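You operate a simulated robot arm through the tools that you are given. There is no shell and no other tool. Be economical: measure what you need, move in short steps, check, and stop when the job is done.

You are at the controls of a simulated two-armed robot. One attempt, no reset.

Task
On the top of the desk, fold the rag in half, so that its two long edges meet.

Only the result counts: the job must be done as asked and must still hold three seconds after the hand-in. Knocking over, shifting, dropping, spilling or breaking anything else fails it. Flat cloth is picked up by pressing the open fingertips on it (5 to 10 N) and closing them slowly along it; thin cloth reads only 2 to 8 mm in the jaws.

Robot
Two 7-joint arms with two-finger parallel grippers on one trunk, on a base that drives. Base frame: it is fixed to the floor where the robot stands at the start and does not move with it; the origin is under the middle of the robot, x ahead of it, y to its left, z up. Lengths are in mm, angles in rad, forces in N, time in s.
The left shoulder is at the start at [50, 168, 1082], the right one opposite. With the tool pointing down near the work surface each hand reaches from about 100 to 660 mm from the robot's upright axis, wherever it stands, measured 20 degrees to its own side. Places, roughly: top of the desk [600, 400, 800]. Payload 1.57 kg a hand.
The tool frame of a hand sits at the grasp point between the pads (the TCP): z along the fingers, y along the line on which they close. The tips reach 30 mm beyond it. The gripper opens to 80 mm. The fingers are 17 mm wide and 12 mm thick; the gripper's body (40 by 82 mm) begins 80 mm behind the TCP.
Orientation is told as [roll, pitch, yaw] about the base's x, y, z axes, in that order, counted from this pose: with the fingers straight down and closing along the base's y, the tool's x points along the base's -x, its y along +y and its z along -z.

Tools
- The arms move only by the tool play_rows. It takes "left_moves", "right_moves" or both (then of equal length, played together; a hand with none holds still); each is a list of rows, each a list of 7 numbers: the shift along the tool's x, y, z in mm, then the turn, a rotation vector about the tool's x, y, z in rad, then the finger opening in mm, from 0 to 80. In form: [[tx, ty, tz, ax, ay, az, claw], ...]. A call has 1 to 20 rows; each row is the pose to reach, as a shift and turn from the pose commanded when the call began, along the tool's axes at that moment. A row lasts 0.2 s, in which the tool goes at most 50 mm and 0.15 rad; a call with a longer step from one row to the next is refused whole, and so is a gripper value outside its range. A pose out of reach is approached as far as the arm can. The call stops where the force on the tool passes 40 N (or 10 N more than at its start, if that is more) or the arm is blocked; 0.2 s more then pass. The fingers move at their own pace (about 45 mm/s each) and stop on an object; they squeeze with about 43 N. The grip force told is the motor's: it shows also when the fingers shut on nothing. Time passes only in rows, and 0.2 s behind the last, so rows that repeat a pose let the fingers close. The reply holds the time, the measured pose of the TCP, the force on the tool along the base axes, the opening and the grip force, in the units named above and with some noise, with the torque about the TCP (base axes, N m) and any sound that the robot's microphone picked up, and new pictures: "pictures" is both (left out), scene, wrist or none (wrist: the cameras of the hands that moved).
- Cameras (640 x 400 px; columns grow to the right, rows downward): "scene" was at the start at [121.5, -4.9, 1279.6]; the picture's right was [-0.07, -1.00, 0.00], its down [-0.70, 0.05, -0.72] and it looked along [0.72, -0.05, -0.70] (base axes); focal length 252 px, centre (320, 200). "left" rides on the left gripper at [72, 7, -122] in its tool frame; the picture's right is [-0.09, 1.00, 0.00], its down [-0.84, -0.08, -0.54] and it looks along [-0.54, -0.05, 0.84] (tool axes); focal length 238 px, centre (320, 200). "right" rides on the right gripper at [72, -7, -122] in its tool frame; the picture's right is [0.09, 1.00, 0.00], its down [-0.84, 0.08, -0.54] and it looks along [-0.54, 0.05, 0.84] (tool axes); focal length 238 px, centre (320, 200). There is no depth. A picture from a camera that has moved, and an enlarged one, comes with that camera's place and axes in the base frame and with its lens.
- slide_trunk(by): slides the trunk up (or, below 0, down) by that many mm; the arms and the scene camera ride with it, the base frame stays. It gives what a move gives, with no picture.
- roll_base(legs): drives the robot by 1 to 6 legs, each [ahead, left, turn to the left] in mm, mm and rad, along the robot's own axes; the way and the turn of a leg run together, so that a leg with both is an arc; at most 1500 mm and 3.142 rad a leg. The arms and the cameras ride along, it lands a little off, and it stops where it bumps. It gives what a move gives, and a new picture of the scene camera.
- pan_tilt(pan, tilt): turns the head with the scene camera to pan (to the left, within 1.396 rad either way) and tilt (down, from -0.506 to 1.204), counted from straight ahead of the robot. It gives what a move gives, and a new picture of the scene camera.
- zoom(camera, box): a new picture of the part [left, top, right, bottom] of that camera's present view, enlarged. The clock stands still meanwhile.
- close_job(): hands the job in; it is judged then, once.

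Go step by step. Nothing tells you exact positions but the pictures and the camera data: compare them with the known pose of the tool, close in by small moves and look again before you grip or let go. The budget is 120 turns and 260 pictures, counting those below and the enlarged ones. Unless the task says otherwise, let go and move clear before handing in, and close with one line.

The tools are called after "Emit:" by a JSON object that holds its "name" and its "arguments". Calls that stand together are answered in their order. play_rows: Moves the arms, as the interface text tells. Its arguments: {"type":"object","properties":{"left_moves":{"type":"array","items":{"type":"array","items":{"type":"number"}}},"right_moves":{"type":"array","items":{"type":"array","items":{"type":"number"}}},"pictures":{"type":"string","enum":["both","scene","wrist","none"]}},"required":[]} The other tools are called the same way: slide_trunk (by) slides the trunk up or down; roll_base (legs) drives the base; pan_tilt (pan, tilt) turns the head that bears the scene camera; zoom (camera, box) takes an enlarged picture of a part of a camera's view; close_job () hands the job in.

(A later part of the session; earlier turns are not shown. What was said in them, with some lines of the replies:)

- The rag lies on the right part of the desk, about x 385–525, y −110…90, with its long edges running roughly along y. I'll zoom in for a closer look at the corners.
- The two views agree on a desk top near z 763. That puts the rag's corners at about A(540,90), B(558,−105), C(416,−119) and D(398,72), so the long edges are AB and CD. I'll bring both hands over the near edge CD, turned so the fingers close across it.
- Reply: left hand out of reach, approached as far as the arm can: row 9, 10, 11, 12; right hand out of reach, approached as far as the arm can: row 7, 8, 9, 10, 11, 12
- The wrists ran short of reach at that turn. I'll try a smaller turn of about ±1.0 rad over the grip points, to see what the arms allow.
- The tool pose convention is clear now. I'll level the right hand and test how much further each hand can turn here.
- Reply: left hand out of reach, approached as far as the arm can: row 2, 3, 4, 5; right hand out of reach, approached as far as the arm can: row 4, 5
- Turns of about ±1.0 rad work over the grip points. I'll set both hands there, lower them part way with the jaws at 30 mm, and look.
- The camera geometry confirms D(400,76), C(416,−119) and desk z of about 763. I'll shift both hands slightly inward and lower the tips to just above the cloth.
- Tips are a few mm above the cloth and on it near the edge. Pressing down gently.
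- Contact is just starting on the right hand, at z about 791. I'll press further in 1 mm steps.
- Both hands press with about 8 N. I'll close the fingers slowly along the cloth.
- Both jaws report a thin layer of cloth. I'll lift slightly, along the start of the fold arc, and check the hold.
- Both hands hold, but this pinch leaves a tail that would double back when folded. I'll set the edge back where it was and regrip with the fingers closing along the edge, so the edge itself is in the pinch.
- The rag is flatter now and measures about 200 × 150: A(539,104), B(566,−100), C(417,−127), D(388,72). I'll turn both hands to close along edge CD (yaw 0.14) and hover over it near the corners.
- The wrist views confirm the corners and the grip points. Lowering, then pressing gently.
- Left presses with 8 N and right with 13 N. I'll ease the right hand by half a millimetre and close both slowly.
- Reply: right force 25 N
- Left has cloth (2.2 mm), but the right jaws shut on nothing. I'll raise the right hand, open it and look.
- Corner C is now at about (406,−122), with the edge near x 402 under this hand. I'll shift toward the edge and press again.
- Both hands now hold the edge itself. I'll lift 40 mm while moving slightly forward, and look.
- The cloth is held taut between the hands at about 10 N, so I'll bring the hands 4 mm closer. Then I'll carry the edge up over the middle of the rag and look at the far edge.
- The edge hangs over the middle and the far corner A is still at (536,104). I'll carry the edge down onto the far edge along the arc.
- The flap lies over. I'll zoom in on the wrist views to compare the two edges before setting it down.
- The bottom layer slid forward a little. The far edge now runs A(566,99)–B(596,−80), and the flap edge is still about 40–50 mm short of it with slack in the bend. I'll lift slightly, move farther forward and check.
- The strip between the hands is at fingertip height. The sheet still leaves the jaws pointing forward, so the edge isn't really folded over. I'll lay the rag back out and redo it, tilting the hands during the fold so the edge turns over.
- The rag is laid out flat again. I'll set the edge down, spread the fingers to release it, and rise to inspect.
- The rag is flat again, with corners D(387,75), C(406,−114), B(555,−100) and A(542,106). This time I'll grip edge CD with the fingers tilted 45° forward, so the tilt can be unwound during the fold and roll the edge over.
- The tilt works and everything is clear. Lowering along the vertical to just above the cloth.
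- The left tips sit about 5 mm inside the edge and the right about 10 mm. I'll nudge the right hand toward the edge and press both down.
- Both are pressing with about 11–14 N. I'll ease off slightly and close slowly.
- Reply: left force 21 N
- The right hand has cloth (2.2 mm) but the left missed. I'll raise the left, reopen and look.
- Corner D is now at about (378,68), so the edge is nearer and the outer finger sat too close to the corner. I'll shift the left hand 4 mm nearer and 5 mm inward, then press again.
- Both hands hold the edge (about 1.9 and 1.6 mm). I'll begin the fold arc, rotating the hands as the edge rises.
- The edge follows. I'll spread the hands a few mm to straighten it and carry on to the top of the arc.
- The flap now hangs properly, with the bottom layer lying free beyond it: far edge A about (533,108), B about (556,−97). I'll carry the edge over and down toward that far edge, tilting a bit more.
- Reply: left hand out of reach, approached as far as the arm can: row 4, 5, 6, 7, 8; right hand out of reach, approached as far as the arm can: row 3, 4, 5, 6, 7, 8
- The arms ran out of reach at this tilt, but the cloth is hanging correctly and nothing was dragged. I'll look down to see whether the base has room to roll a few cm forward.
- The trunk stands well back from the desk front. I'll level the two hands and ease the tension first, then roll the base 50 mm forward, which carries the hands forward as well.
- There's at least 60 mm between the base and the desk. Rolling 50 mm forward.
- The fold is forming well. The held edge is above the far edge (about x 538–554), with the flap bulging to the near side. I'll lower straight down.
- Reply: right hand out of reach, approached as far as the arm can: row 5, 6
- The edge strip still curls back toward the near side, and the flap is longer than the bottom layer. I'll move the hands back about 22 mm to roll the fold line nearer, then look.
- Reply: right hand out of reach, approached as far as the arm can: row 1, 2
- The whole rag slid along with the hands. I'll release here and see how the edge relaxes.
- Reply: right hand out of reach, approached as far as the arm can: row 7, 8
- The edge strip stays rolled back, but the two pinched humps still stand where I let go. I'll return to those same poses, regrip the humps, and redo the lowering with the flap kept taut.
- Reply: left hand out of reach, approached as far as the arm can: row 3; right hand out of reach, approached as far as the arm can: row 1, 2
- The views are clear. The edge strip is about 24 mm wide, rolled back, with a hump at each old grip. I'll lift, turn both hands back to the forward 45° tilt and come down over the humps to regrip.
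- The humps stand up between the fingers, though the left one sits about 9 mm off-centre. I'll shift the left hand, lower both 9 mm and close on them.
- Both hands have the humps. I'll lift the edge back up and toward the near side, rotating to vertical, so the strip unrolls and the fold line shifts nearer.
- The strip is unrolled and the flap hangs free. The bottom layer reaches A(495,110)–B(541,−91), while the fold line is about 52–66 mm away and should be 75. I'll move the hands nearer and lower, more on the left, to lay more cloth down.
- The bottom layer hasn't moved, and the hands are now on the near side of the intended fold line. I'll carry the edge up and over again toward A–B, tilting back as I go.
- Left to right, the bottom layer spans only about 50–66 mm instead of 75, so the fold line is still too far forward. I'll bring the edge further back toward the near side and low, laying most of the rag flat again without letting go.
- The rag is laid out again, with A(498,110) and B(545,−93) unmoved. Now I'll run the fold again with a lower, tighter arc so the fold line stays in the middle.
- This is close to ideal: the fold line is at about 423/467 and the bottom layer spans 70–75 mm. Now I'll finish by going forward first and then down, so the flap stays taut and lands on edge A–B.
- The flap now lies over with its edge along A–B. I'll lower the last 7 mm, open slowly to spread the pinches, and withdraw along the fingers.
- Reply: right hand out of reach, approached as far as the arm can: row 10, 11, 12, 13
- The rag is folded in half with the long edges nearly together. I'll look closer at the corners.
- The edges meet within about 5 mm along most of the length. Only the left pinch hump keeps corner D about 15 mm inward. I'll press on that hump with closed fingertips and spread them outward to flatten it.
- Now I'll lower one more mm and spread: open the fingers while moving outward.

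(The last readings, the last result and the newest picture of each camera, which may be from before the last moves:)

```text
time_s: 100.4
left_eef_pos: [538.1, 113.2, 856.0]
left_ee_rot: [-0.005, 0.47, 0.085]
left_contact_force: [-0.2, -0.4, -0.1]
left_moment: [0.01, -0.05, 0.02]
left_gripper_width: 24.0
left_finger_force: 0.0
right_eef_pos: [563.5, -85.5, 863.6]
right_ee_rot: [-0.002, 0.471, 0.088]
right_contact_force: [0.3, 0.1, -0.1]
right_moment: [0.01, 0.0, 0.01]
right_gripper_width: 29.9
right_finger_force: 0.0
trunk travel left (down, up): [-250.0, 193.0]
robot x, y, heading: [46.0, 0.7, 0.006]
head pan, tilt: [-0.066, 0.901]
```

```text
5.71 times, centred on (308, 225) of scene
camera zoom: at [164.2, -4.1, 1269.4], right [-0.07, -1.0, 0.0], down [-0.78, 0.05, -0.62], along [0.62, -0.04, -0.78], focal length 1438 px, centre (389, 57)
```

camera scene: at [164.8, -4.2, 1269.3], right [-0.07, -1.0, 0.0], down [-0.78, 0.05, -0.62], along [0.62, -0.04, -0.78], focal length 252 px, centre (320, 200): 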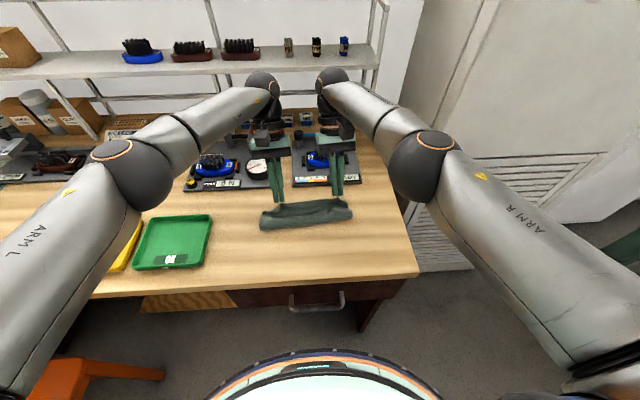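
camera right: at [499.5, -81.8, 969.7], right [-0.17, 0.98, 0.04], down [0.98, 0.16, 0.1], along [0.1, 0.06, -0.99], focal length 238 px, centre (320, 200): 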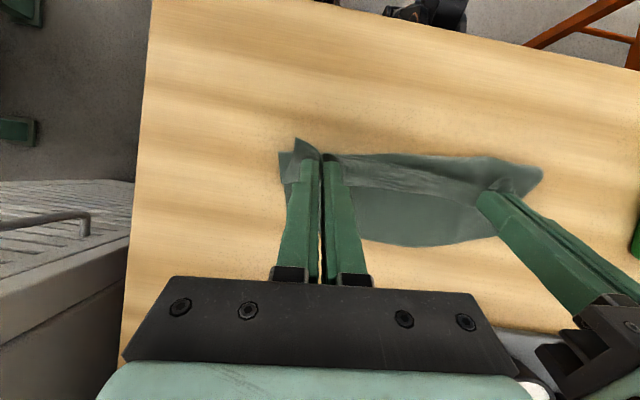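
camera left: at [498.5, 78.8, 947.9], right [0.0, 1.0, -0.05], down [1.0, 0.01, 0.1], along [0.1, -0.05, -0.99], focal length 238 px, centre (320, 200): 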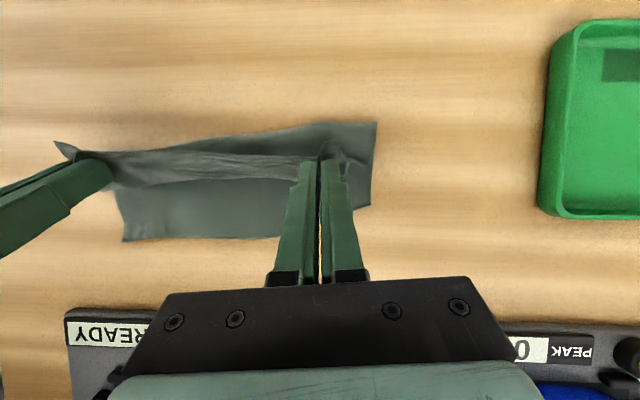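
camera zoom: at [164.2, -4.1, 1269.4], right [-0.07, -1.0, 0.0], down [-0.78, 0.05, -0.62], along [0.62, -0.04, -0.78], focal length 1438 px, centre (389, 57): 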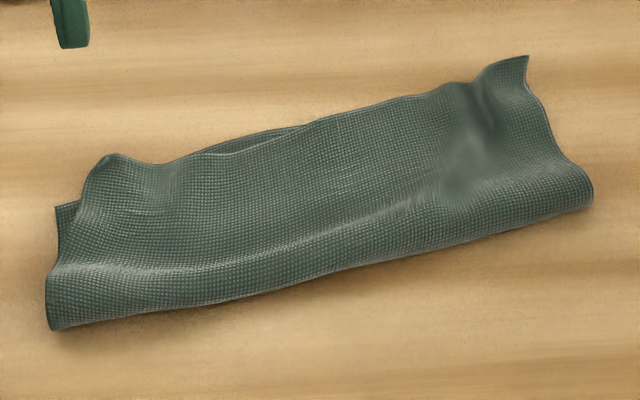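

The hump is flatter and the edges meet closely along the whole length. I'll raise both hands clear and take a last look.

Emit:
{"name": "play_rows", "arguments": {"left_moves": [[9, 8, -15, 0, 0, 0, 24], [18, 16, -30, 0, 0, 0, 24], [27, 24, -45, 0, 0, 0, 24], [40, 40, -60, 0, 0, 0, 24]], "right_moves": [[9, -8, -10, 0, 0, 0, 30], [18, -16, -20, 0, 0, 0, 30], [30, -24, -30, 0, 0, 0, 30], [45, -40, -40, 0, 0, 0, 30]], "pictures": "scene"}}

```text
time_s: 101.4
left_eef_pos: [525.0, 153.1, 928.7]
left_ee_rot: [-0.002, 0.466, 0.081]
left_contact_force: [-0.5, -1.1, 0.3]
left_moment: [0.04, -0.04, -0.05]
left_gripper_width: 24.2
left_finger_force: 0.0
right_eef_pos: [559.3, -123.3, 914.2]
right_ee_rot: [-0.005, 0.455, 0.098]
right_contact_force: [-2.1, 0.9, -1.9]
right_moment: [-0.13, -0.03, 0.03]
right_gripper_width: 29.8
right_finger_force: 0.0
right hand out of reach, approached as far as the arm can: row 1, 2, 3, 4
trunk travel left (down, up): [-250.0, 193.0]
robot x, y, heading: [49.9, 1.0, 0.008]
head pan, tilt: [-0.066, 0.901]
camera scene: at [162.9, -6.3, 1269.4], right [-0.06, -1.0, 0.0], down [-0.78, 0.05, -0.62], along [0.62, -0.04, -0.78], focal length 252 px, centre (320, 200)
```

scene: 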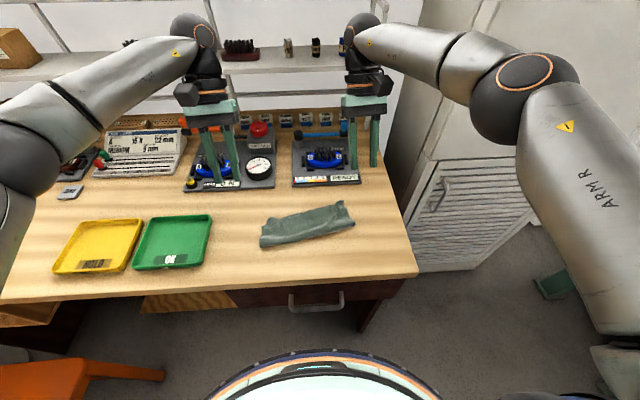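

The rag lies folded and the rest of the desk is undisturbed. The right wrist is close to the shelf, so I'll pull the hands back toward the robot before handing in.

Emit:
{"name": "play_rows", "arguments": {"left_moves": [[12, 0, 6, 0, 0, 0, 24], [24, 0, 12, 0, 0, 0, 24], [36, 0, 18, 0, 0, 0, 24], [54, 0, 27, 0, 0, 0, 24]], "right_moves": [[12, -4, 6, 0, 0, 0, 30], [24, -8, 12, 0, 0, 0, 30], [36, -12, 18, 0, 0, 0, 30], [54, -16, 27, 0, 0, 0, 30]], "pictures": "scene"}}

```text
time_s: 102.4
left_eef_pos: [464.9, 151.0, 927.3]
left_ee_rot: [-0.007, 0.467, 0.084]
left_contact_force: [0.6, -0.8, 0.2]
left_moment: [-0.01, 0.02, -0.01]
left_gripper_width: 23.8
left_finger_force: 0.0
right_eef_pos: [486.5, -148.9, 920.3]
right_ee_rot: [-0.002, 0.47, 0.086]
right_contact_force: [-0.1, -0.2, -0.2]
right_moment: [-0.01, 0.02, 0.01]
right_gripper_width: 29.9
right_finger_force: 0.0
trunk travel left (down, up): [-250.0, 193.0]
robot x, y, heading: [48.9, 1.7, 0.001]
head pan, tilt: [-0.066, 0.901]
camera scene: at [163.9, -4.4, 1269.5], right [-0.07, -1.0, 0.0], down [-0.78, 0.05, -0.62], along [0.62, -0.04, -0.78], focal length 252 px, centre (320, 200)
```

scene: 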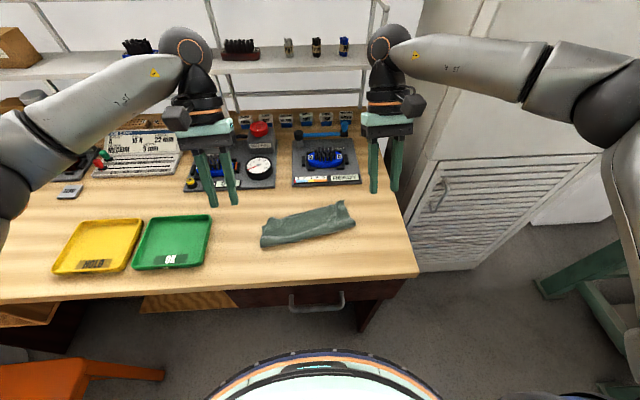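

The rag is folded, both hands are clear of it, and everything else looks undisturbed, so I'm handing in.

Emit:
{"name": "close_job", "arguments": {}}

```text
The job is handed in.
```

The rag is folded in half on the desk. Its two long edges meet within about 5–8 mm, with the left end of the top layer about 10 mm short of the bottom corner, and I saw nothing else on the desk disturbed.
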